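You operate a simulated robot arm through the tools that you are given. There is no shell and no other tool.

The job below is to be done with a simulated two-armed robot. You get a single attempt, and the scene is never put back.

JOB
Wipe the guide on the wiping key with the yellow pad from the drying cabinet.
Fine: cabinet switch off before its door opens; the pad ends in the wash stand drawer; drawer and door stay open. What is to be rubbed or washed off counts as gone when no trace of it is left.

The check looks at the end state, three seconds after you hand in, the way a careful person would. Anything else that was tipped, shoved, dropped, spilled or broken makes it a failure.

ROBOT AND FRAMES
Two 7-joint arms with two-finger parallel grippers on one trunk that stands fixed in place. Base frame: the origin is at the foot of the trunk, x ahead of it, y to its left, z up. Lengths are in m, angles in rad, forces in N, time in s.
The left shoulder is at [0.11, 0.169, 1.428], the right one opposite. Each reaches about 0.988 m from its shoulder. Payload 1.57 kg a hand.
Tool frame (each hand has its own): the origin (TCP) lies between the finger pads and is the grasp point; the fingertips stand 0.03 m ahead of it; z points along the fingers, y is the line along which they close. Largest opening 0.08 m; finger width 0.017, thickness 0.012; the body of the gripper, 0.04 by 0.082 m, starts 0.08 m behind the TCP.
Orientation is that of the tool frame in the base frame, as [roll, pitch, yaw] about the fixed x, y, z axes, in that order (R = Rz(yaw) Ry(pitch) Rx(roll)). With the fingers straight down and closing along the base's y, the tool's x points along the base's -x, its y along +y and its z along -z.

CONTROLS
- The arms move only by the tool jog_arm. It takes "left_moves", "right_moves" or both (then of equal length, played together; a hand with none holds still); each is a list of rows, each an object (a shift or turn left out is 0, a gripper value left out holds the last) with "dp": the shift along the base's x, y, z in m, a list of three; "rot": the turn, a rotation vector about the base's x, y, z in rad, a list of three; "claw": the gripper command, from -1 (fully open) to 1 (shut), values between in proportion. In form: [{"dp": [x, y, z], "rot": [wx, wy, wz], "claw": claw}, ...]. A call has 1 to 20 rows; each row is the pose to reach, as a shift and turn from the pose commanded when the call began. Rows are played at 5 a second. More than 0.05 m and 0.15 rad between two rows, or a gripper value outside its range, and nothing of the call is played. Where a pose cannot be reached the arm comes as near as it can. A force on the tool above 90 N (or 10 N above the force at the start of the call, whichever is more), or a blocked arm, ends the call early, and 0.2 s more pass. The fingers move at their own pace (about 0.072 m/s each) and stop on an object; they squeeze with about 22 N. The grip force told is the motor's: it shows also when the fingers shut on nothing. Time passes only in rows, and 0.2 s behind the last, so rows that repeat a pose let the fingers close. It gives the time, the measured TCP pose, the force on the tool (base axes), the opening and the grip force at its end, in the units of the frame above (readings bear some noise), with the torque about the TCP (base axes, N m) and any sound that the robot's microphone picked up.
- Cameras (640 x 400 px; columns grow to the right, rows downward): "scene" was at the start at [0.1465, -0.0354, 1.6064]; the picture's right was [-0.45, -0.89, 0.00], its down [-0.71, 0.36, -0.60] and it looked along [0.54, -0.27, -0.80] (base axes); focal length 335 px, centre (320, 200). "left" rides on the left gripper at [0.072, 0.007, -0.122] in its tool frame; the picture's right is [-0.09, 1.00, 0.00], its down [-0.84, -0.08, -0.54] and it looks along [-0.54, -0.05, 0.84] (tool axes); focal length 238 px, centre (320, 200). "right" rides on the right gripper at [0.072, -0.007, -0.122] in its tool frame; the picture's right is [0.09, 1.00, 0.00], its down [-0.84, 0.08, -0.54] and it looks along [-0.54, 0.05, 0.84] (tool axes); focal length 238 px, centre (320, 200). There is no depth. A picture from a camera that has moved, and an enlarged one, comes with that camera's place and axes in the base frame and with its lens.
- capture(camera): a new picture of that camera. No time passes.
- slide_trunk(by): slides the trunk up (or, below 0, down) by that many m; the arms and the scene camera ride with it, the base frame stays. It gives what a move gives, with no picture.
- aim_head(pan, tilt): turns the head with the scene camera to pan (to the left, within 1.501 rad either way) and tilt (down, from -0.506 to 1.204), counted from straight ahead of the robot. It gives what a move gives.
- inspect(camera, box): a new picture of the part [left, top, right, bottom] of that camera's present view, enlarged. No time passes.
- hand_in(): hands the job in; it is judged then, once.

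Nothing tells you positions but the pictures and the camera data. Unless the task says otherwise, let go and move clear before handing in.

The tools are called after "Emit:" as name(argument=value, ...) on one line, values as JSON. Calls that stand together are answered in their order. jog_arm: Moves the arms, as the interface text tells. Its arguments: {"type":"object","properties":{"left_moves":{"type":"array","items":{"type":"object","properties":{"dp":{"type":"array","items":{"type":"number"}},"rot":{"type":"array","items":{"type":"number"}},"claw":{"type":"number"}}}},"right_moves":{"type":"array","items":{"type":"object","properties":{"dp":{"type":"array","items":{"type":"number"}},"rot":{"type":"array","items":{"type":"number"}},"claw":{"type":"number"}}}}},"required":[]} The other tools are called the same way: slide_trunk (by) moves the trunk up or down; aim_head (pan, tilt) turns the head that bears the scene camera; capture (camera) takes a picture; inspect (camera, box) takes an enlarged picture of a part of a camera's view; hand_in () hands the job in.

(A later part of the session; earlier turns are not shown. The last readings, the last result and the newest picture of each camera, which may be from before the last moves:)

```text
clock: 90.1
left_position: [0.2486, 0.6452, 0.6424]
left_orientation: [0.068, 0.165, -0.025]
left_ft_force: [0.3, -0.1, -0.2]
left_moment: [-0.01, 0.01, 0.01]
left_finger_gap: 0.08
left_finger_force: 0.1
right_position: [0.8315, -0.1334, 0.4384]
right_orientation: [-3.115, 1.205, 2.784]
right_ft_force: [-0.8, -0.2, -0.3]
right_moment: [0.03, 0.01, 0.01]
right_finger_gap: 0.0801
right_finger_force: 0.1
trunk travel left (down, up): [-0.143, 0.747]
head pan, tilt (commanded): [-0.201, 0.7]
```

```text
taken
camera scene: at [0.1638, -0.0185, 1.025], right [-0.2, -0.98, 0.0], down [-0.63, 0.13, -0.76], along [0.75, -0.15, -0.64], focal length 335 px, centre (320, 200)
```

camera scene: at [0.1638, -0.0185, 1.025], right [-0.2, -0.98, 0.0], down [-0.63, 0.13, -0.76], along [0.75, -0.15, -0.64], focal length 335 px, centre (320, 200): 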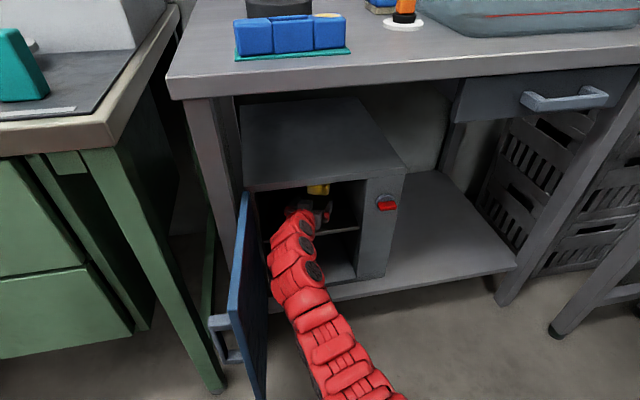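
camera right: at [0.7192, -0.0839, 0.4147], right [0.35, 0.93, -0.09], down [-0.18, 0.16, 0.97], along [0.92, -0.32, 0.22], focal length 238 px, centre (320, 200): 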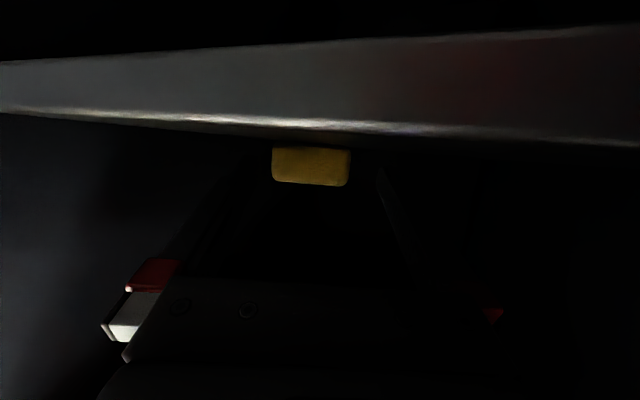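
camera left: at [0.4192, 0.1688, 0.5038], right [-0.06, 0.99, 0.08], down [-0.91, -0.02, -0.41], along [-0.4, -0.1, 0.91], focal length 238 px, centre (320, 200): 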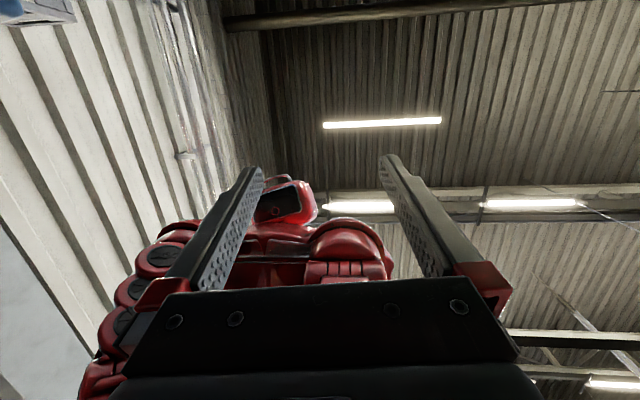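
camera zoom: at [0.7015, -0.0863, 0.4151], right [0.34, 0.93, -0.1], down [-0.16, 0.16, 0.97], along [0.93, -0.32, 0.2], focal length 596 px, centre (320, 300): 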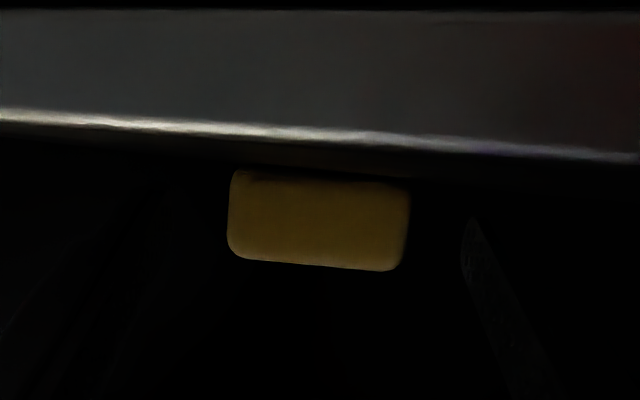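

The pad is undisturbed. I'll come out of the cabinet, level the hand, and then roll it 180° so the camera is on top and cannot foul the shelf.

Emit:
jog_arm(right_moves=[{"dp": [-0.035, 0.0, 0.005], "rot": [-0.012, -0.07, 0.07], "claw": -1}, {"dp": [-0.07, -0.005, 0.01], "rot": [-0.026, -0.146, 0.144], "claw": -1}, {"dp": [-0.105, -0.01, 0.012], "rot": [-0.04, -0.22, 0.216], "claw": -1}, {"dp": [-0.135, -0.015, 0.012], "rot": [-0.053, -0.293, 0.288], "claw": -1}, {"dp": [-0.15, -0.017, 0.012], "rot": [-0.066, -0.366, 0.36], "claw": 0}, {"dp": [-0.15, -0.017, 0.012], "rot": [-0.066, -0.366, 0.36], "claw": 0}])

Emit:
capture(camera="scene")

```text
clock: 91.5
left_position: [0.2483, 0.6452, 0.642]
left_orientation: [0.068, 0.165, -0.024]
left_ft_force: [0.3, 0.9, 0.4]
left_moment: [0.0, 0.01, -0.02]
left_finger_gap: 0.08
left_finger_force: 0.1
right_position: [0.6824, -0.1502, 0.4511]
right_orientation: [-0.121, 1.568, -0.145]
right_ft_force: [0.8, 0.4, -0.9]
right_moment: [-0.03, 0.02, -0.01]
right_finger_gap: 0.0398
right_finger_force: 0.1
trunk travel left (down, up): [-0.143, 0.747]
head pan, tilt (commanded): [-0.201, 0.7]
```

```text
taken
camera scene: at [0.1637, -0.0186, 1.025], right [-0.2, -0.98, 0.0], down [-0.63, 0.13, -0.76], along [0.75, -0.15, -0.64], focal length 335 px, centre (320, 200)
```

scene: 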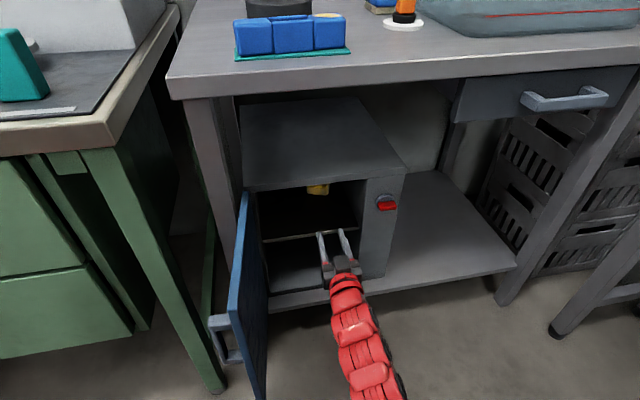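

The hand is level in front of the opening. Rolling it about its own axis now, first half.

Emit:
jog_arm(right_moves=[{"rot": [-0.14, 0, 0]}, {"rot": [-0.28, 0, 0]}, {"rot": [-0.42, 0, 0]}, {"rot": [-0.56, 0, 0]}, {"rot": [-0.7, 0, 0]}, {"rot": [-0.84, 0, 0]}, {"rot": [-0.98, 0, 0]}, {"rot": [-1.12, 0, 0]}, {"rot": [-1.26, 0, 0]}, {"rot": [-1.4, 0, 0]}, {"rot": [-1.54, 0, 0]}, {"rot": [-1.54, 0, 0]}])

Emit:
jog_arm(right_moves=[{"rot": [-0.14, 0, 0]}, {"rot": [-0.28, 0, 0]}, {"rot": [-0.42, 0, 0]}, {"rot": [-0.56, 0, 0]}, {"rot": [-0.7, 0, 0]}, {"rot": [-0.84, 0, 0]}, {"rot": [-0.98, 0, 0]}, {"rot": [-1.12, 0, 0]}, {"rot": [-1.26, 0, 0]}, {"rot": [-1.4, 0, 0]}, {"rot": [-1.54, 0, 0]}, {"rot": [-1.6, 0, 0]}, {"rot": [-1.6, 0, 0]}])

Emit:
capture(camera="scene")

Emit:
capture(camera="right")

```text
clock: 94.1
left_position: [0.2492, 0.6443, 0.6427]
left_orientation: [0.068, 0.162, -0.025]
left_ft_force: [0.7, -0.8, 0.1]
left_moment: [0.04, 0.02, 0.03]
left_finger_gap: 0.0799
left_finger_force: 0.0
right_position: [0.6827, -0.1493, 0.4508]
right_orientation: [-1.546, 0.028, -1.568]
right_ft_force: [0.2, 0.1, 0.3]
right_moment: [-0.01, -0.03, 0.02]
right_finger_gap: 0.0401
right_finger_force: 0.0
trunk travel left (down, up): [-0.143, 0.747]
head pan, tilt (commanded): [-0.201, 0.7]
```

```text
clock: 96.9
left_position: [0.2491, 0.6462, 0.6421]
left_orientation: [0.068, 0.164, -0.026]
left_ft_force: [-0.3, 0.3, -0.5]
left_moment: [0.03, -0.03, -0.02]
left_finger_gap: 0.08
left_finger_force: 0.2
right_position: [0.681, -0.1507, 0.4499]
right_orientation: [3.111, -1.566, 0.053]
right_ft_force: [0.4, 0.1, -0.3]
right_moment: [-0.01, -0.03, -0.05]
right_finger_gap: 0.0399
right_finger_force: 0.1
trunk travel left (down, up): [-0.143, 0.747]
head pan, tilt (commanded): [-0.201, 0.7]
```

```text
taken
camera scene: at [0.1637, -0.0186, 1.025], right [-0.2, -0.98, 0.0], down [-0.63, 0.13, -0.76], along [0.75, -0.15, -0.64], focal length 335 px, centre (320, 200)
```

scene: 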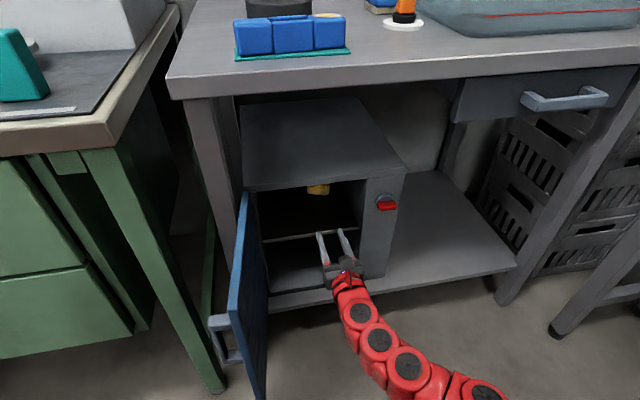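

```text
taken
camera right: at [0.5614, -0.1459, 0.5228], right [0.02, -1.0, 0.09], down [-0.54, -0.09, -0.83], along [0.84, -0.03, -0.54], focal length 238 px, centre (320, 200)
```

right: 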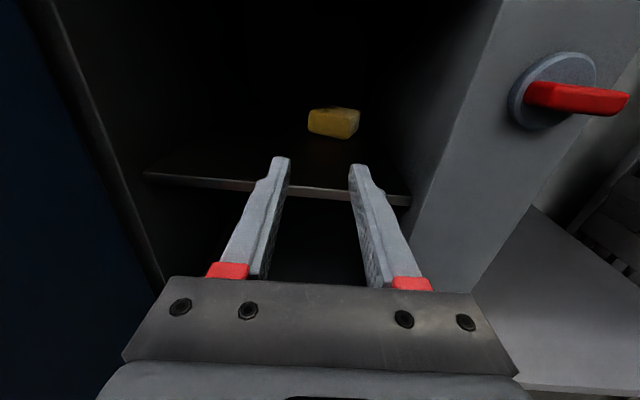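

The hand is flipped, camera on top, and I now have a clear view of the pad on the shelf. Zooming in to measure it.

Emit:
inspect(camera="right", box=[270, 80, 400, 170])

```text
4.44 times, centred on (335, 125) of right
camera zoom: at [0.5614, -0.1459, 0.5228], right [0.02, -1.0, 0.09], down [-0.54, -0.09, -0.83], along [0.84, -0.03, -0.54], focal length 1059 px, centre (253, 533)
```

zoom: 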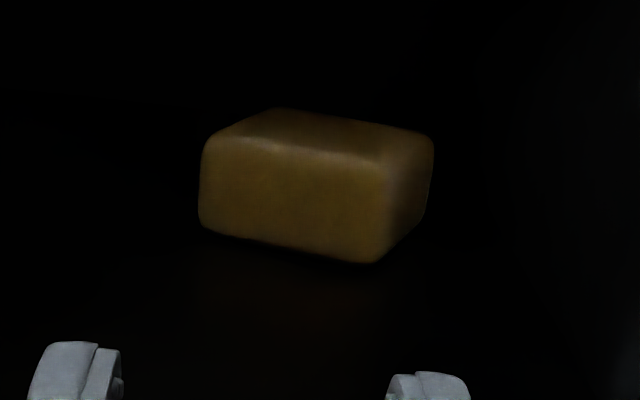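

Now measured: front face from (0.921, -0.129) to (0.905, -0.190), so it's turned about 17–20°. I'll move in to the shelf edge, raised, and lower the trunk 4 cm for reach.

Emit:
jog_arm(right_moves=[{"dp": [0.02, 0.003, 0.008], "claw": -1}, {"dp": [0.04, 0.006, 0.016], "claw": -1}, {"dp": [0.06, 0.01, 0.025], "claw": -1}, {"dp": [0.065, 0.012, 0.027], "claw": -1}, {"dp": [0.065, 0.012, 0.027], "claw": -1}])

Emit:
slide_trunk(by=-0.04)

Emit:
capture(camera="right")

Emit:
capture(camera="scene")

```text
clock: 98.1
left_position: [0.2484, 0.6448, 0.6413]
left_orientation: [0.067, 0.165, -0.023]
left_ft_force: [0.4, 0.2, -0.2]
left_moment: [0.0, -0.02, 0.01]
left_finger_gap: 0.08
left_finger_force: 0.0
right_position: [0.7477, -0.1381, 0.4771]
right_orientation: [-2.979, -1.566, -0.139]
right_ft_force: [0.5, -0.2, -0.2]
right_moment: [-0.03, 0.0, -0.02]
right_finger_gap: 0.0799
right_finger_force: 0.0
trunk travel left (down, up): [-0.143, 0.747]
head pan, tilt (commanded): [-0.201, 0.7]
```

```text
clock: 98.9
left_position: [0.2492, 0.6468, 0.6017]
left_orientation: [0.068, 0.165, -0.024]
left_ft_force: [0.3, 0.1, -0.9]
left_moment: [0.02, -0.04, -0.01]
left_finger_gap: 0.0799
left_finger_force: 0.0
right_position: [0.748, -0.1375, 0.4367]
right_orientation: [-2.87, -1.568, -0.249]
right_ft_force: [-0.1, 0.0, -0.3]
right_moment: [0.03, 0.01, -0.01]
right_finger_gap: 0.08
right_finger_force: 0.0
trunk travel left (down, up): [-0.103, 0.787]
head pan, tilt (commanded): [-0.201, 0.7]
```

```text
taken
camera right: at [0.6266, -0.1341, 0.5102], right [0.02, -1.0, 0.09], down [-0.54, -0.09, -0.84], along [0.84, -0.03, -0.54], focal length 238 px, centre (320, 200)
```

right: 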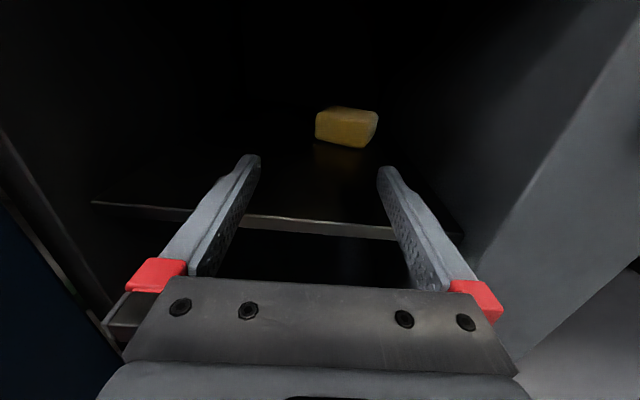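

```text
taken
camera scene: at [0.1636, -0.0186, 0.985], right [-0.2, -0.98, 0.0], down [-0.63, 0.13, -0.76], along [0.75, -0.15, -0.64], focal length 335 px, centre (320, 200)
```

scene: 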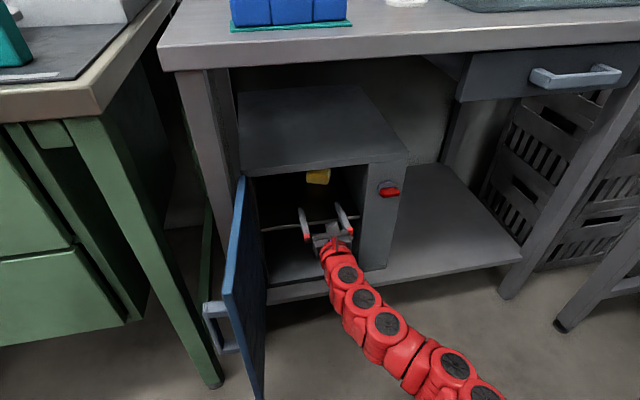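

Clear view with the camera on top. I'll yaw about -0.35 and advance to just short of the pad to check alignment.

Emit:
jog_arm(right_moves=[{"dp": [0.03, 0.001, 0.0], "rot": [0.004, 0.02, -0.1], "claw": -1}, {"dp": [0.06, 0.001, -0.001], "rot": [0.008, 0.04, -0.2], "claw": -1}, {"dp": [0.085, 0.0, -0.002], "rot": [0.011, 0.06, -0.28], "claw": -1}, {"dp": [0.1, -0.0005, -0.003], "rot": [0.014, 0.08, -0.35], "claw": -1}, {"dp": [0.1, -0.0005, -0.003], "rot": [0.014, 0.08, -0.35], "claw": -1}])

Emit:
capture(camera="right")

Emit:
inspect(camera="right", box=[230, 80, 410, 200])

```text
clock: 99.8
left_position: [0.2394, 0.6446, 0.6058]
left_orientation: [0.066, 0.148, -0.024]
left_ft_force: [1.2, 1.1, -0.3]
left_moment: [0.01, 0.0, 0.01]
left_finger_gap: 0.08
left_finger_force: 0.0
right_position: [0.8263, -0.1418, 0.4357]
right_orientation: [2.963, -1.497, -0.104]
right_ft_force: [-247.6, -21.8, 30.5]
right_moment: [0.39, 7.95, 10.99]
right_finger_gap: 0.08
right_finger_force: 0.0
trunk travel left (down, up): [-0.103, 0.787]
head pan, tilt (commanded): [-0.201, 0.7]
stopped in row 4 (right hand): the force on the tool passed its limit at 201 N (the readings are from after the stop); the commanded pose is now the measured one
```

```text
taken
camera right: at [0.7163, -0.1006, 0.5163], right [-0.27, -0.96, 0.1], down [-0.6, 0.08, -0.79], along [0.75, -0.28, -0.6], focal length 238 px, centre (320, 200)
```

right: 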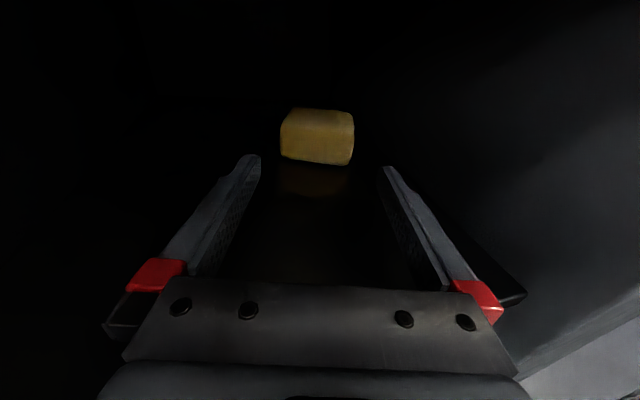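

```text
3.33 times, centred on (320, 140) of right
camera zoom: at [0.7163, -0.1006, 0.5163], right [-0.27, -0.96, 0.1], down [-0.6, 0.08, -0.79], along [0.75, -0.28, -0.6], focal length 794 px, centre (320, 400)
```

zoom: 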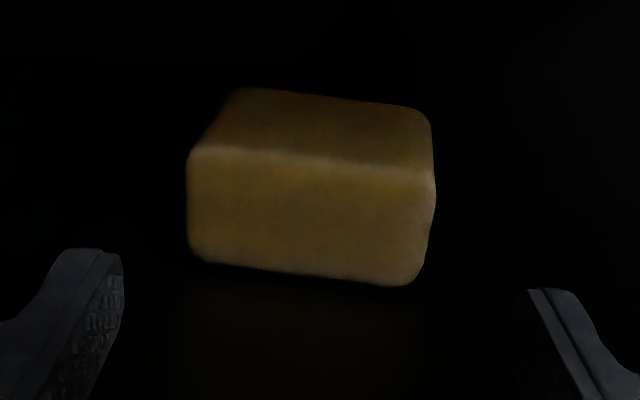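

The gripper body's lower front edge hit the shelf's front lip (contact computed near (0.746, -0.10, 0.413)). I'll back off at once, then go in higher and with more downward pitch.

Emit:
jog_arm(right_moves=[{"dp": [-0.012, 0.003, 0.003], "claw": -1}, {"dp": [-0.035, 0.006, 0.012], "claw": -1}, {"dp": [-0.035, 0.006, 0.014], "claw": -1}])

Emit:
capture(camera="right")

Emit:
capture(camera="scene")

```text
clock: 100.6
left_position: [0.2475, 0.646, 0.6024]
left_orientation: [0.07, 0.164, -0.026]
left_ft_force: [0.0, -0.2, 0.2]
left_moment: [0.05, -0.03, -0.01]
left_finger_gap: 0.0801
left_finger_force: 0.1
right_position: [0.7953, -0.1307, 0.4392]
right_orientation: [3.054, -1.487, -0.184]
right_ft_force: [0.6, 0.2, -0.3]
right_moment: [0.01, -0.01, 0.0]
right_finger_gap: 0.0801
right_finger_force: 0.1
trunk travel left (down, up): [-0.103, 0.787]
head pan, tilt (commanded): [-0.201, 0.7]
```

```text
taken
camera right: at [0.6874, -0.093, 0.5209], right [-0.26, -0.96, 0.1], down [-0.61, 0.08, -0.79], along [0.75, -0.27, -0.61], focal length 238 px, centre (320, 200)
```

right: 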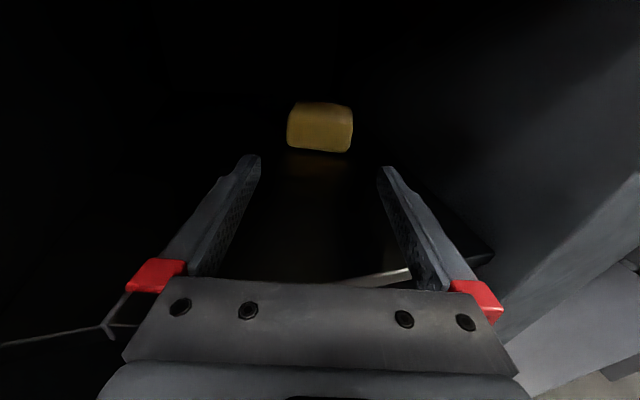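

```text
taken
camera scene: at [0.1651, -0.0181, 0.9849], right [-0.2, -0.98, 0.0], down [-0.63, 0.13, -0.76], along [0.75, -0.15, -0.64], focal length 335 px, centre (320, 200)
```

scene: 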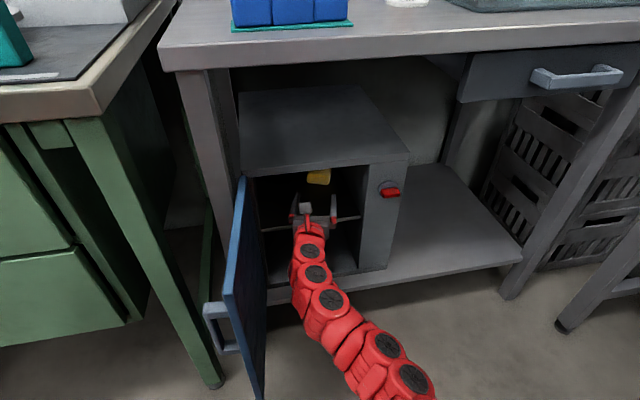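

No harm seen; the cabinet hasn't moved. I'll raise the hand, pitch down 0.25 and align yaw to the pad (-0.37), still short of it.

Emit:
jog_arm(right_moves=[{"dp": [0, 0, 0.012], "rot": [0.013, 0.04, -0.026], "claw": -1}, {"dp": [0.01, -0.001, 0.012], "rot": [0.026, 0.08, -0.053], "claw": -1}, {"dp": [0.025, -0.002, 0.012], "rot": [0.039, 0.12, -0.08], "claw": -1}, {"dp": [0.0464, -0.0044, 0.011], "rot": [0.0515, 0.157, -0.105], "claw": -1}, {"dp": [0.0464, -0.0044, 0.011], "rot": [0.0515, 0.157, -0.105], "claw": -1}])

Emit:
capture(camera="right")

Emit:
inspect(camera="right", box=[220, 80, 420, 210])

```text
clock: 101.8
left_position: [0.248, 0.6458, 0.6022]
left_orientation: [0.068, 0.164, -0.025]
left_ft_force: [0.5, -0.3, 0.6]
left_moment: [-0.02, -0.01, 0.01]
left_finger_gap: 0.0799
left_finger_force: 0.1
right_position: [0.8439, -0.1352, 0.451]
right_orientation: [3.107, -1.322, -0.34]
right_ft_force: [0.6, -0.1, -0.1]
right_moment: [0.01, -0.02, -0.03]
right_finger_gap: 0.0801
right_finger_force: 0.1
trunk travel left (down, up): [-0.103, 0.787]
head pan, tilt (commanded): [-0.201, 0.7]
```

```text
taken
camera right: at [0.7546, -0.0906, 0.5499], right [-0.34, -0.93, 0.1], down [-0.71, 0.19, -0.68], along [0.61, -0.3, -0.73], focal length 238 px, centre (320, 200)
```

right: 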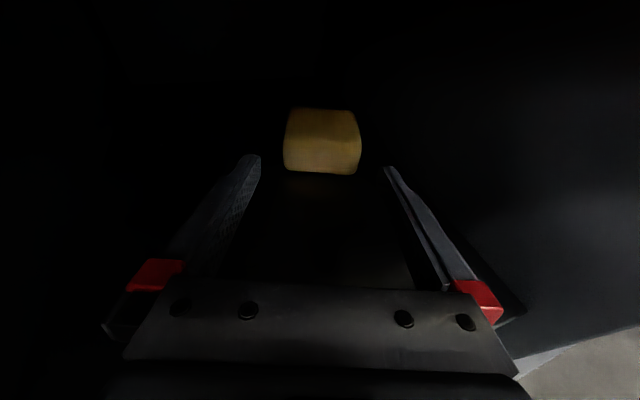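

```text
3.08 times, centred on (320, 145) of right
camera zoom: at [0.7546, -0.0906, 0.5499], right [-0.34, -0.93, 0.1], down [-0.71, 0.19, -0.68], along [0.61, -0.3, -0.73], focal length 733 px, centre (320, 369)
```

zoom: 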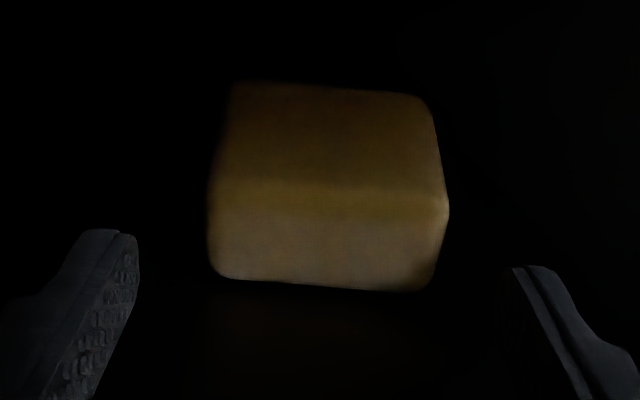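

The pad is now squarely aligned and centred between the fingers (within ~1 mm). Advancing 6.6 cm straight along the hand's axis.

Emit:
jog_arm(right_moves=[{"dp": [0.0155, -0.0062, -0.002], "claw": -1}, {"dp": [0.031, -0.0122, -0.004], "claw": -1}, {"dp": [0.0465, -0.018, -0.005], "claw": -1}, {"dp": [0.0618, -0.0238, -0.006], "claw": -1}, {"dp": [0.0618, -0.0238, -0.006], "claw": -1}])

Emit:
capture(camera="right")

Emit:
inspect(camera="right", box=[220, 120, 420, 250])

```text
clock: 103.0
left_position: [0.2485, 0.6464, 0.6031]
left_orientation: [0.07, 0.166, -0.025]
left_ft_force: [0.5, 0.1, 0.8]
left_moment: [0.0, 0.02, -0.06]
left_finger_gap: 0.08
left_finger_force: 0.1
right_position: [0.9059, -0.1583, 0.4447]
right_orientation: [3.106, -1.325, -0.343]
right_ft_force: [0.2, -0.4, 0.1]
right_moment: [0.01, 0.02, 0.01]
right_finger_gap: 0.0801
right_finger_force: 0.1
trunk travel left (down, up): [-0.103, 0.787]
head pan, tilt (commanded): [-0.201, 0.7]
```

```text
taken
camera right: at [0.8163, -0.115, 0.544], right [-0.35, -0.93, 0.1], down [-0.71, 0.19, -0.68], along [0.61, -0.3, -0.73], focal length 238 px, centre (320, 200)
```

right: 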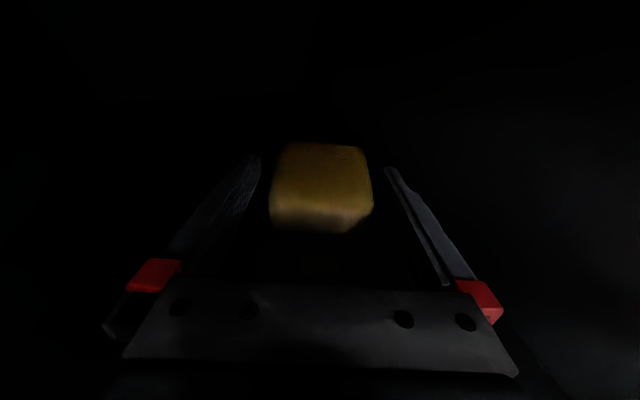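

```text
3.08 times, centred on (320, 185) of right
camera zoom: at [0.8163, -0.115, 0.544], right [-0.35, -0.93, 0.1], down [-0.71, 0.19, -0.68], along [0.61, -0.3, -0.73], focal length 733 px, centre (320, 246)
```

zoom: 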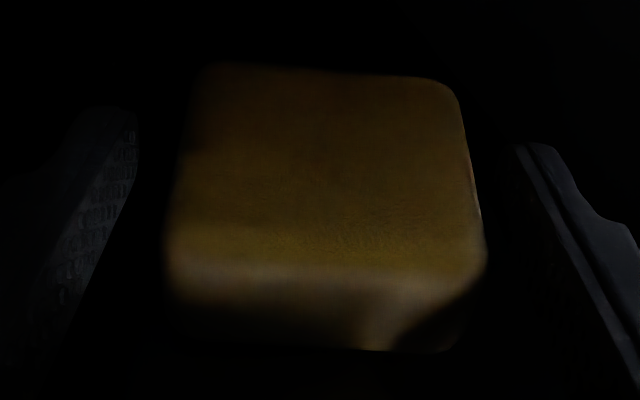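

The fingers straddle the pad. Closing the gripper.

Emit:
jog_arm(right_moves=[{"claw": -0.7}, {"claw": -0.4}, {"claw": 0.2}, {"claw": 1.0}, {"claw": 1.0}, {"claw": 1.0}])

Emit:
inspect(camera="right", box=[220, 120, 420, 250])

```text
clock: 104.4
left_position: [0.2481, 0.6448, 0.6028]
left_orientation: [0.067, 0.164, -0.024]
left_ft_force: [0.7, -0.2, 0.2]
left_moment: [-0.02, -0.04, 0.02]
left_finger_gap: 0.0801
left_finger_force: 0.0
right_position: [0.9054, -0.1589, 0.4439]
right_orientation: [3.11, -1.321, -0.346]
right_ft_force: [-0.3, 0.3, 0.5]
right_moment: [-0.03, -0.02, 0.02]
right_finger_gap: 0.0643
right_finger_force: 22.3
trunk travel left (down, up): [-0.103, 0.787]
head pan, tilt (commanded): [-0.201, 0.7]
```

```text
3.08 times, centred on (320, 185) of right
camera zoom: at [0.8161, -0.1146, 0.5439], right [-0.35, -0.93, 0.1], down [-0.71, 0.19, -0.68], along [0.61, -0.3, -0.73], focal length 733 px, centre (320, 246)
```

zoom: 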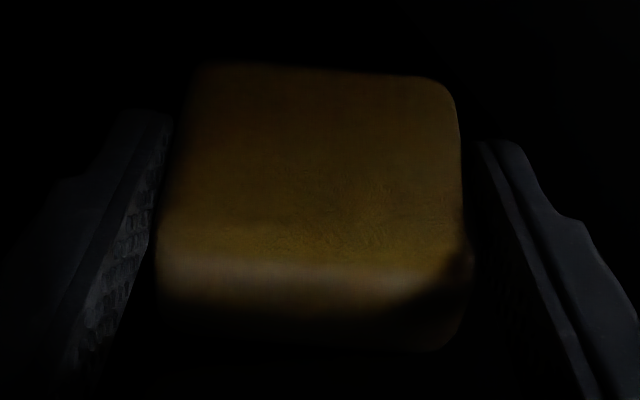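

The pad is gripped (64 mm gap, 22 N). I'll lift it slightly off the shelf and back out along the same line, turning the hand straight.

Emit:
jog_arm(right_moves=[{"dp": [0, 0, 0.006]}, {"dp": [-0.02, 0.008, 0.009]}, {"dp": [-0.04, 0.016, 0.01]}, {"dp": [-0.062, 0.024, 0.01]}, {"dp": [-0.08, 0.026, 0.01], "rot": [0, 0, 0.07]}, {"dp": [-0.1, 0.027, 0.01], "rot": [0, 0, 0.15]}, {"dp": [-0.115, 0.027, 0.01], "rot": [0, 0, 0.23]}, {"dp": [-0.115, 0.027, 0.01], "rot": [0, 0, 0.23]}])

Emit:
capture(camera="scene")

Emit:
capture(camera="right")

```text
clock: 106.2
left_position: [0.2484, 0.6453, 0.603]
left_orientation: [0.067, 0.165, -0.025]
left_ft_force: [-0.2, 0.5, 0.1]
left_moment: [-0.01, -0.01, -0.01]
left_finger_gap: 0.0799
left_finger_force: 0.1
right_position: [0.7909, -0.1304, 0.4545]
right_orientation: [3.109, -1.322, -0.111]
right_ft_force: [-0.5, -0.1, 1.1]
right_moment: [-0.02, 0.03, 0.01]
right_finger_gap: 0.0639
right_finger_force: 21.5
trunk travel left (down, up): [-0.103, 0.787]
head pan, tilt (commanded): [-0.201, 0.7]
```

```text
taken
camera scene: at [0.1635, -0.0185, 0.9851], right [-0.2, -0.98, 0.0], down [-0.63, 0.13, -0.76], along [0.75, -0.15, -0.64], focal length 335 px, centre (320, 200)
```

scene: 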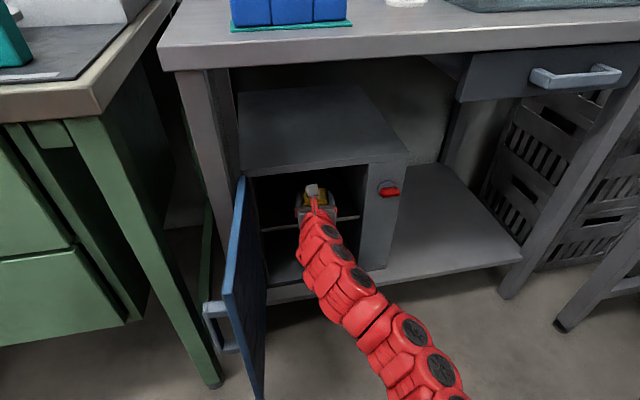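

```text
taken
camera right: at [0.693, -0.1086, 0.5543], right [-0.12, -0.99, 0.1], down [-0.73, 0.02, -0.68], along [0.67, -0.15, -0.73], focal length 238 px, centre (320, 200)
```

right: 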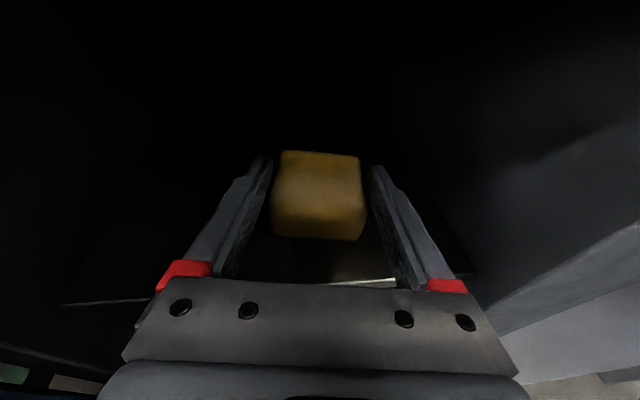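

Pad is held well. I'll now raise the trunk stepwise while lowering the hand to keep it within the opening, so it can be withdrawn.

Emit:
slide_trunk(by=0.05)

Emit:
jog_arm(right_moves=[{"dp": [-0.005, 0, -0.02]}, {"dp": [-0.01, 0, -0.04]}, {"dp": [-0.01, 0, -0.04]}])

Emit:
slide_trunk(by=0.05)

Emit:
jog_arm(right_moves=[{"dp": [-0.005, 0, -0.025]}, {"dp": [-0.01, 0, -0.05]}, {"dp": [-0.01, 0, -0.05]}])

Emit:
slide_trunk(by=0.05)

Emit:
jog_arm(right_moves=[{"dp": [-0.015, 0, -0.025]}, {"dp": [-0.03, 0, -0.05]}, {"dp": [-0.06, 0, -0.05], "rot": [0, 0, 0.05]}, {"dp": [-0.09, 0, -0.05], "rot": [0, 0, 0.1]}, {"dp": [-0.12, 0, -0.05], "rot": [0, 0, 0.1]}, {"dp": [-0.12, 0, -0.05], "rot": [0, 0, 0.1]}])

Emit:
capture(camera="scene")

```text
clock: 107.1
left_position: [0.2493, 0.6453, 0.653]
left_orientation: [0.069, 0.164, -0.022]
left_ft_force: [0.2, 0.0, -0.3]
left_moment: [0.0, 0.0, 0.0]
left_finger_gap: 0.0799
left_finger_force: 0.1
right_position: [0.7915, -0.1317, 0.5041]
right_orientation: [3.11, -1.321, -0.115]
right_ft_force: [-0.7, -0.5, -0.4]
right_moment: [-0.02, 0.01, 0.03]
right_finger_gap: 0.0641
right_finger_force: 21.3
trunk travel left (down, up): [-0.153, 0.737]
head pan, tilt (commanded): [-0.201, 0.7]
```

```text
clock: 107.9
left_position: [0.2478, 0.6463, 0.6531]
left_orientation: [0.068, 0.165, -0.024]
left_ft_force: [0.8, -0.7, 0.5]
left_moment: [0.03, 0.01, 0.0]
left_finger_gap: 0.0801
left_finger_force: 0.1
right_position: [0.78, -0.1322, 0.4648]
right_orientation: [3.11, -1.324, -0.119]
right_ft_force: [0.1, 0.0, 0.0]
right_moment: [0.03, 0.01, 0.03]
right_finger_gap: 0.0639
right_finger_force: 21.7
trunk travel left (down, up): [-0.153, 0.737]
head pan, tilt (commanded): [-0.201, 0.7]
```

```text
clock: 108.8
left_position: [0.2479, 0.6446, 0.7027]
left_orientation: [0.068, 0.164, -0.024]
left_ft_force: [0.0, 0.2, 0.0]
left_moment: [0.0, 0.02, 0.01]
left_finger_gap: 0.0801
left_finger_force: 0.0
right_position: [0.7804, -0.1319, 0.5149]
right_orientation: [3.11, -1.322, -0.117]
right_ft_force: [0.0, 0.1, -0.3]
right_moment: [0.0, 0.03, 0.02]
right_finger_gap: 0.0639
right_finger_force: 22.5
trunk travel left (down, up): [-0.203, 0.687]
head pan, tilt (commanded): [-0.201, 0.7]
```

```text
clock: 109.6
left_position: [0.2488, 0.6448, 0.7018]
left_orientation: [0.068, 0.165, -0.022]
left_ft_force: [0.2, -0.5, -0.3]
left_moment: [-0.01, 0.01, -0.01]
left_finger_gap: 0.0802
left_finger_force: 0.0
right_position: [0.7699, -0.1322, 0.4643]
right_orientation: [3.11, -1.324, -0.117]
right_ft_force: [-0.1, -0.3, -1.3]
right_moment: [0.0, 0.02, 0.01]
right_finger_gap: 0.064
right_finger_force: 22.3
trunk travel left (down, up): [-0.203, 0.687]
head pan, tilt (commanded): [-0.201, 0.7]
```

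```text
clock: 110.5
left_position: [0.2488, 0.6461, 0.7523]
left_orientation: [0.066, 0.164, -0.024]
left_ft_force: [0.0, -0.4, 0.2]
left_moment: [-0.02, -0.01, -0.02]
left_finger_gap: 0.08
left_finger_force: 0.1
right_position: [0.7713, -0.1319, 0.5146]
right_orientation: [3.11, -1.322, -0.118]
right_ft_force: [0.1, -0.8, -0.4]
right_moment: [0.02, 0.03, -0.01]
right_finger_gap: 0.0637
right_finger_force: 22.3
trunk travel left (down, up): [-0.253, 0.637]
head pan, tilt (commanded): [-0.201, 0.7]
```

```text
clock: 111.9
left_position: [0.2485, 0.6451, 0.7527]
left_orientation: [0.068, 0.163, -0.025]
left_ft_force: [-1.2, 0.8, 0.4]
left_moment: [0.0, 0.01, 0.01]
left_finger_gap: 0.0802
left_finger_force: 0.0
right_position: [0.6506, -0.1331, 0.4646]
right_orientation: [3.11, -1.323, -0.017]
right_ft_force: [1.0, 1.3, -0.3]
right_moment: [0.0, 0.01, -0.01]
right_finger_gap: 0.0638
right_finger_force: 21.8
trunk travel left (down, up): [-0.253, 0.637]
head pan, tilt (commanded): [-0.201, 0.7]
```

```text
taken
camera scene: at [0.1637, -0.0186, 1.135], right [-0.2, -0.98, 0.0], down [-0.63, 0.13, -0.76], along [0.75, -0.15, -0.64], focal length 335 px, centre (320, 200)
```

scene: 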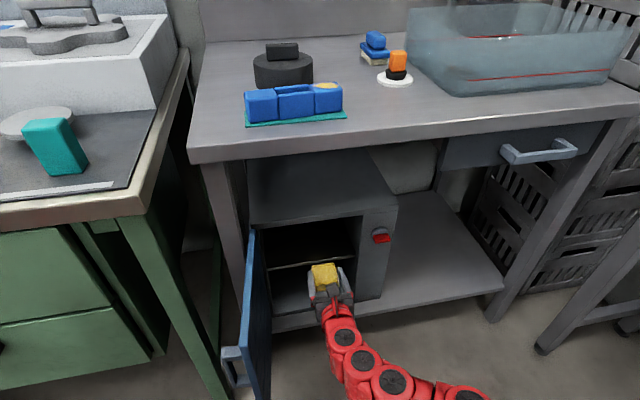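

The pad is out and held. Plan: set the pad down on a free spot of the wash stand, open the drawer with this hand, then regrasp the pad from above to wipe and finally place it. First I pull the hand back clear of the table edge before raising the trunk.

Emit:
jog_arm(right_moves=[{"dp": [-0.02, -0.03, -0.01]}, {"dp": [-0.04, -0.07, -0.02]}, {"dp": [-0.07, -0.11, -0.035]}, {"dp": [-0.1, -0.15, -0.045]}, {"dp": [-0.11, -0.17, -0.045]}, {"dp": [-0.11, -0.17, -0.045]}])

Emit:
slide_trunk(by=0.25)

Emit:
aim_head(pan=-0.4, tilt=0.9)

Emit:
capture(camera="scene")

```text
refused: row 3 steps farther than a row can; nothing moved
```

```text
clock: 114.5
left_position: [0.2471, 0.6464, 1.0017]
left_orientation: [0.069, 0.165, -0.026]
left_ft_force: [1.3, -0.1, -0.7]
left_moment: [0.02, -0.01, 0.02]
left_finger_gap: 0.0802
left_finger_force: 0.0
right_position: [0.6505, -0.1323, 0.7147]
right_orientation: [3.11, -1.323, -0.016]
right_ft_force: [0.6, 0.1, -0.2]
right_moment: [0.01, -0.02, -0.01]
right_finger_gap: 0.0638
right_finger_force: 22.1
trunk travel left (down, up): [-0.503, 0.387]
head pan, tilt (commanded): [-0.201, 0.7]
```

```text
clock: 115.2
left_position: [0.247, 0.6448, 1.003]
left_orientation: [0.069, 0.164, -0.024]
left_ft_force: [-0.5, -0.9, -0.1]
left_moment: [0.01, -0.03, -0.02]
left_finger_gap: 0.0799
left_finger_force: 0.0
right_position: [0.6505, -0.133, 0.715]
right_orientation: [3.111, -1.322, -0.017]
right_ft_force: [0.2, -0.5, -1.0]
right_moment: [0.0, 0.01, 0.01]
right_finger_gap: 0.064
right_finger_force: 22.4
trunk travel left (down, up): [-0.503, 0.387]
head pan, tilt (commanded): [-0.4, 0.901]
```

```text
taken
camera scene: at [0.1501, -0.031, 1.3689], right [-0.39, -0.92, 0.0], down [-0.72, 0.3, -0.62], along [0.57, -0.24, -0.78], focal length 335 px, centre (320, 200)
```

scene: 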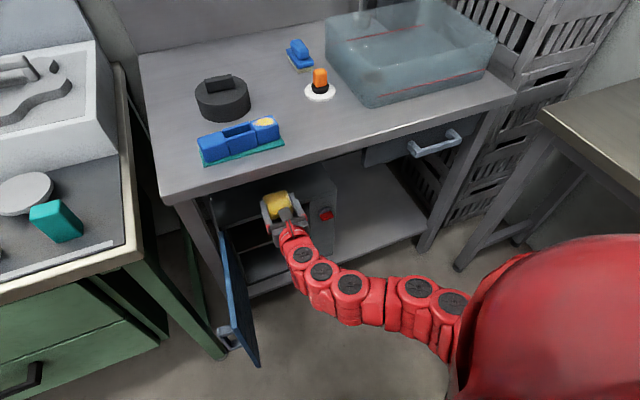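

One jog was refused (row step too long), yet the trunk rise did no harm: the hand is at z ≈ 0.715, still below the table top. Pulling it back now in smaller steps.

Emit:
jog_arm(right_moves=[{"dp": [-0.03, -0.02, -0.005]}, {"dp": [-0.06, -0.05, -0.01]}, {"dp": [-0.08, -0.09, -0.015]}, {"dp": [-0.1, -0.13, -0.025]}, {"dp": [-0.11, -0.17, -0.035]}, {"dp": [-0.11, -0.17, -0.035]}])

Emit:
capture(camera="scene")

```text
clock: 116.6
left_position: [0.2482, 0.6458, 1.0015]
left_orientation: [0.069, 0.164, -0.024]
left_ft_force: [-1.0, 1.3, -0.7]
left_moment: [0.01, -0.02, 0.02]
left_finger_gap: 0.0804
left_finger_force: 0.2
right_position: [0.54, -0.3022, 0.6801]
right_orientation: [3.11, -1.323, -0.017]
right_ft_force: [0.3, 0.1, -0.1]
right_moment: [0.02, -0.03, 0.01]
right_finger_gap: 0.064
right_finger_force: 21.9
trunk travel left (down, up): [-0.503, 0.387]
head pan, tilt (commanded): [-0.4, 0.901]
```

```text
taken
camera scene: at [0.15, -0.0308, 1.3688], right [-0.39, -0.92, 0.0], down [-0.72, 0.3, -0.62], along [0.57, -0.24, -0.78], focal length 335 px, centre (320, 200)
```

scene: 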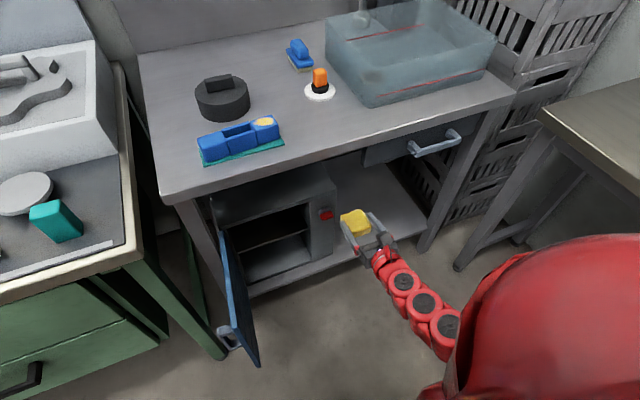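

Pad's far end is clear of the table edge. Raising the trunk 0.27 m so the pad comes above the table top.

Emit:
slide_trunk(by=0.27)

Emit:
capture(camera="scene")

Emit:
capture(camera="right")

```text
clock: 119.4
left_position: [0.2488, 0.645, 1.2732]
left_orientation: [0.068, 0.165, -0.026]
left_ft_force: [0.1, 0.0, -0.2]
left_moment: [-0.01, -0.02, 0.0]
left_finger_gap: 0.08
left_finger_force: 0.0
right_position: [0.5413, -0.3038, 0.9493]
right_orientation: [3.111, -1.324, -0.016]
right_ft_force: [-0.8, -1.6, -0.6]
right_moment: [0.01, -0.01, -0.04]
right_finger_gap: 0.0636
right_finger_force: 21.5
trunk travel left (down, up): [-0.773, 0.117]
head pan, tilt (commanded): [-0.4, 0.901]
```

```text
taken
camera scene: at [0.1501, -0.031, 1.6388], right [-0.39, -0.92, 0.0], down [-0.72, 0.3, -0.62], along [0.57, -0.24, -0.78], focal length 335 px, centre (320, 200)
```

scene: 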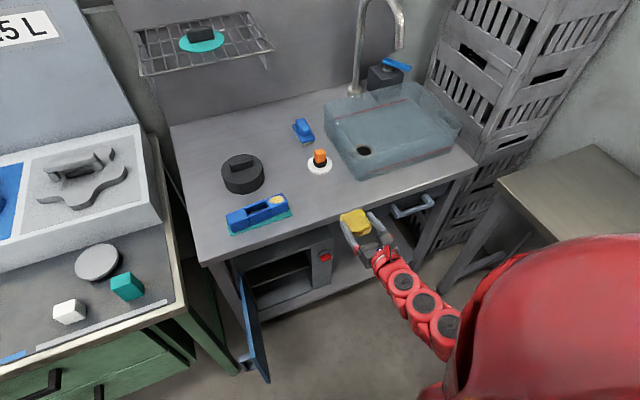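

```text
taken
camera right: at [0.4413, -0.2898, 1.0487], right [-0.02, -0.99, 0.1], down [-0.73, -0.05, -0.68], along [0.68, -0.09, -0.73], focal length 238 px, centre (320, 200)
```

right: 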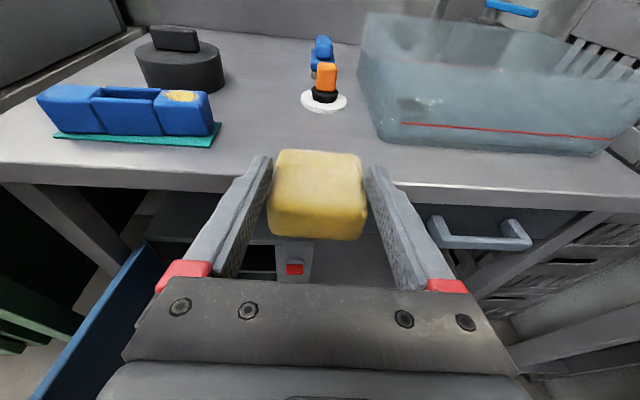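

I have a good view now: guide at left with the smear on its right block, free table space ahead. I'll set the pad down at about (0.70, -0.29) gently.

Emit:
jog_arm(right_moves=[{"dp": [0.04, 0.004, 0.005]}, {"dp": [0.08, 0.008, 0.005]}, {"dp": [0.12, 0.012, 0.0]}, {"dp": [0.134, 0.014, -0.02]}, {"dp": [0.134, 0.014, -0.035]}, {"dp": [0.134, 0.014, -0.04]}, {"dp": [0.134, 0.014, -0.04]}])

Emit:
capture(camera="scene")

Emit:
inspect(camera="scene", box=[300, 170, 420, 260])

```text
clock: 121.0
left_position: [0.2479, 0.6467, 1.2723]
left_orientation: [0.07, 0.164, -0.024]
left_ft_force: [0.7, -0.1, -0.4]
left_moment: [0.04, 0.01, -0.02]
left_finger_gap: 0.0798
left_finger_force: 0.0
right_position: [0.6752, -0.2884, 0.9092]
right_orientation: [3.112, -1.322, -0.018]
right_ft_force: [0.3, 0.5, -0.4]
right_moment: [0.03, 0.0, -0.02]
right_finger_gap: 0.064
right_finger_force: 21.7
trunk travel left (down, up): [-0.773, 0.117]
head pan, tilt (commanded): [-0.4, 0.901]
```

```text
taken
camera scene: at [0.1499, -0.031, 1.6388], right [-0.39, -0.92, 0.0], down [-0.72, 0.3, -0.62], along [0.57, -0.24, -0.78], focal length 335 px, centre (320, 200)
```

scene: 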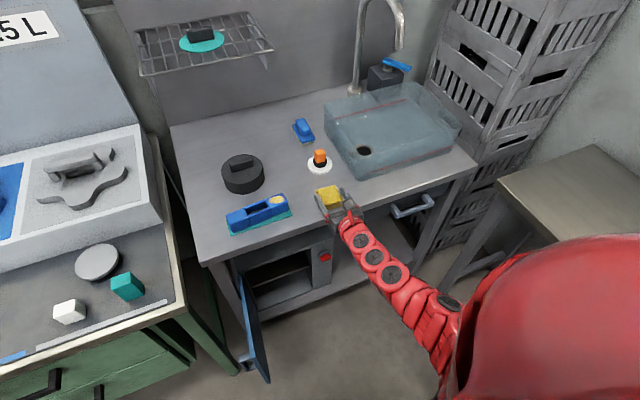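

```text
4.44 times, centred on (360, 215) of scene
camera zoom: at [0.1499, -0.031, 1.6388], right [-0.39, -0.92, 0.0], down [-0.72, 0.3, -0.62], along [0.57, -0.24, -0.78], focal length 1488 px, centre (142, 133)
```

zoom: 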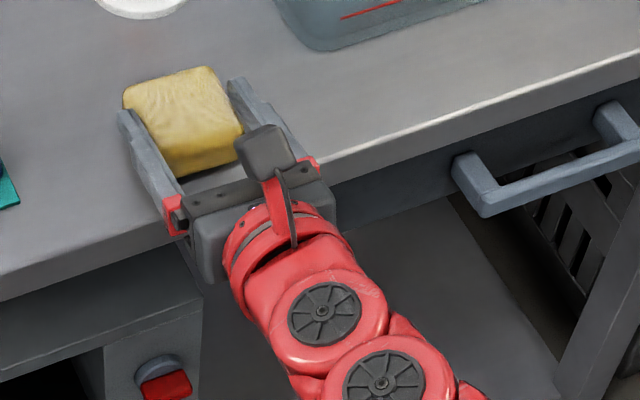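

The pad hovers just above the table. Lowering a few millimetres at a time until I feel contact.

Emit:
jog_arm(right_moves=[{"dp": [0, 0, -0.002]}, {"dp": [0, 0, -0.004]}, {"dp": [0, 0, -0.004]}])

Emit:
jog_arm(right_moves=[{"dp": [0, 0, -0.0015]}, {"dp": [0, 0, -0.003]}, {"dp": [0, 0, -0.003]}])

```text
clock: 121.8
left_position: [0.2485, 0.6452, 1.2731]
left_orientation: [0.068, 0.163, -0.025]
left_ft_force: [0.1, -0.2, -0.8]
left_moment: [0.03, 0.02, 0.01]
left_finger_gap: 0.0799
left_finger_force: 0.0
right_position: [0.6745, -0.2902, 0.9052]
right_orientation: [3.109, -1.323, -0.015]
right_ft_force: [-0.6, 0.2, -0.1]
right_moment: [-0.02, 0.0, -0.05]
right_finger_gap: 0.0639
right_finger_force: 22.0
trunk travel left (down, up): [-0.773, 0.117]
head pan, tilt (commanded): [-0.4, 0.901]
```

```text
clock: 122.6
left_position: [0.248, 0.6454, 1.2717]
left_orientation: [0.068, 0.164, -0.024]
left_ft_force: [0.6, 0.2, 0.3]
left_moment: [-0.05, -0.01, 0.02]
left_finger_gap: 0.0799
left_finger_force: 0.1
right_position: [0.6749, -0.2891, 0.9024]
right_orientation: [3.11, -1.325, -0.015]
right_ft_force: [0.1, -0.5, -0.4]
right_moment: [-0.02, 0.0, -0.01]
right_finger_gap: 0.0639
right_finger_force: 21.9
trunk travel left (down, up): [-0.773, 0.117]
head pan, tilt (commanded): [-0.4, 0.901]
```

Emit:
jog_arm(right_moves=[{"dp": [0, 0, -0.0015]}, {"dp": [0, 0, -0.003]}, {"dp": [0, 0, -0.003]}])

Emit:
inspect(camera="right", box=[220, 100, 420, 260])

```text
clock: 123.4
left_position: [0.2467, 0.6455, 1.273]
left_orientation: [0.068, 0.161, -0.024]
left_ft_force: [-0.1, -0.8, 0.9]
left_moment: [0.02, -0.02, -0.01]
left_finger_gap: 0.0803
left_finger_force: 0.0
right_position: [0.6736, -0.2875, 0.9005]
right_orientation: [3.106, -1.328, -0.011]
right_ft_force: [3.4, -2.2, 14.1]
right_moment: [0.08, 0.0, 0.05]
right_finger_gap: 0.0639
right_finger_force: 22.1
trunk travel left (down, up): [-0.773, 0.117]
head pan, tilt (commanded): [-0.4, 0.901]
```

```text
2.50 times, centred on (320, 180) of right
camera zoom: at [0.5746, -0.2758, 1.0003], right [-0.03, -0.99, 0.1], down [-0.73, -0.05, -0.68], along [0.68, -0.09, -0.73], focal length 596 px, centre (320, 250)
```

zoom: 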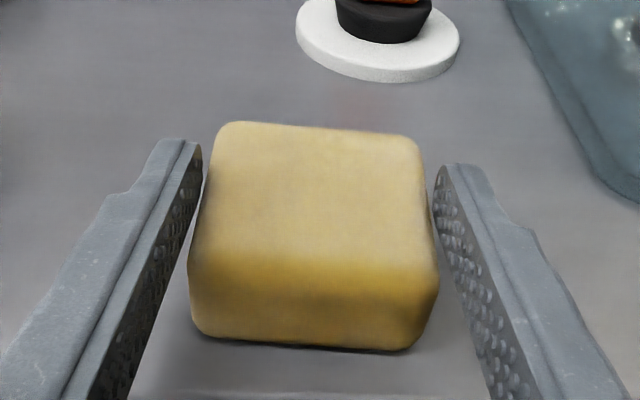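

Contact at 14 N: the pad is on the table. I'll open the fingers and back out straight.

Emit:
jog_arm(right_moves=[{"dp": [0, 0, 0.001], "claw": 0.0}, {"dp": [0, 0, 0.001], "claw": -0.7}, {"dp": [0, 0, 0.001], "claw": -1}, {"dp": [0, 0, 0.001], "claw": -1}])

Emit:
jog_arm(right_moves=[{"dp": [-0.03, 0, 0.002], "claw": -1}, {"dp": [-0.07, 0, 0.01], "claw": -1}, {"dp": [-0.1, 0, 0.02], "claw": -1}, {"dp": [-0.1, 0, 0.02], "claw": -1}])

Emit:
capture(camera="right")

Emit:
capture(camera="scene")

```text
clock: 124.4
left_position: [0.2492, 0.6453, 1.2722]
left_orientation: [0.072, 0.164, -0.025]
left_ft_force: [-0.4, 0.2, 0.4]
left_moment: [-0.01, 0.02, -0.03]
left_finger_gap: 0.0803
left_finger_force: 0.0
right_position: [0.6731, -0.288, 0.9003]
right_orientation: [3.11, -1.325, -0.015]
right_ft_force: [-0.2, 0.5, 0.3]
right_moment: [-0.01, 0.01, 0.02]
right_finger_gap: 0.0802
right_finger_force: 0.0
trunk travel left (down, up): [-0.773, 0.117]
head pan, tilt (commanded): [-0.4, 0.901]
```

```text
clock: 125.4
left_position: [0.2495, 0.6454, 1.2727]
left_orientation: [0.071, 0.164, -0.025]
left_ft_force: [0.7, 0.1, -0.2]
left_moment: [0.01, 0.0, -0.01]
left_finger_gap: 0.0801
left_finger_force: 0.1
right_position: [0.5755, -0.2882, 0.921]
right_orientation: [3.11, -1.322, -0.018]
right_ft_force: [0.5, 0.1, -1.2]
right_moment: [-0.03, -0.01, 0.02]
right_finger_gap: 0.0801
right_finger_force: 0.0
trunk travel left (down, up): [-0.773, 0.117]
head pan, tilt (commanded): [-0.4, 0.901]
```

```text
taken
camera right: at [0.4762, -0.2755, 1.0203], right [-0.02, -1.0, 0.1], down [-0.73, -0.05, -0.68], along [0.68, -0.09, -0.73], focal length 238 px, centre (320, 200)
```

right: 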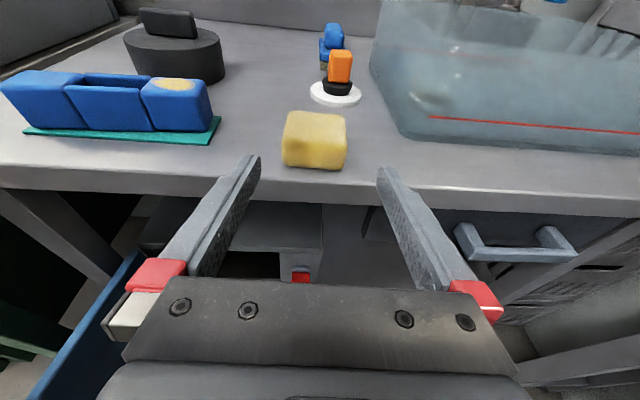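

```text
taken
camera scene: at [0.1507, -0.031, 1.6387], right [-0.39, -0.92, 0.0], down [-0.72, 0.3, -0.62], along [0.57, -0.24, -0.78], focal length 335 px, centre (320, 200)
```

scene: 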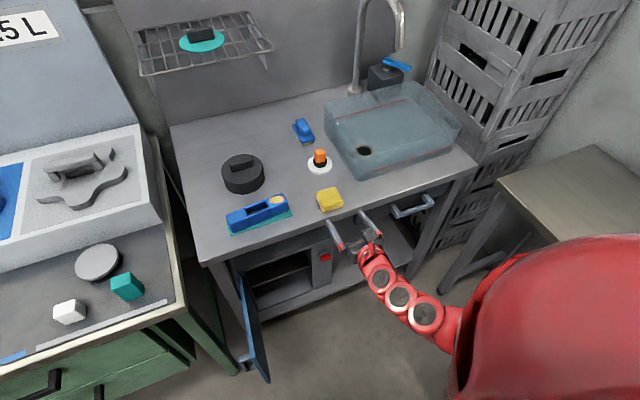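

The pad sits on the table undisturbed. Next the drawer: its handle bar is at about (0.625, -0.563, 0.78). I'll pull the hand back and level it, then lower the trunk.

Emit:
jog_arm(right_moves=[{"dp": [-0.02, -0.03, 0.0], "rot": [0, -0.08, 0], "claw": -0.3}, {"dp": [-0.04, -0.07, 0.0], "rot": [0, -0.16, 0], "claw": -0.3}, {"dp": [-0.06, -0.11, 0.0], "rot": [0, -0.25, 0], "claw": -0.3}, {"dp": [-0.075, -0.15, -0.01], "rot": [0, -0.25, 0], "claw": -0.3}, {"dp": [-0.075, -0.17, -0.02], "rot": [0, -0.25, 0], "claw": -0.3}, {"dp": [-0.075, -0.17, -0.02], "rot": [0, -0.25, 0], "claw": -0.3}])

```text
clock: 126.8
left_position: [0.2477, 0.6464, 1.2729]
left_orientation: [0.069, 0.163, -0.024]
left_ft_force: [0.0, 0.8, -0.4]
left_moment: [0.0, 0.01, 0.0]
left_finger_gap: 0.0799
left_finger_force: 0.0
right_position: [0.5004, -0.4593, 0.9008]
right_orientation: [-0.882, -1.564, -2.307]
right_ft_force: [-0.8, 0.1, 0.3]
right_moment: [0.01, -0.04, -0.02]
right_finger_gap: 0.052
right_finger_force: 0.1
trunk travel left (down, up): [-0.773, 0.117]
head pan, tilt (commanded): [-0.4, 0.901]
```

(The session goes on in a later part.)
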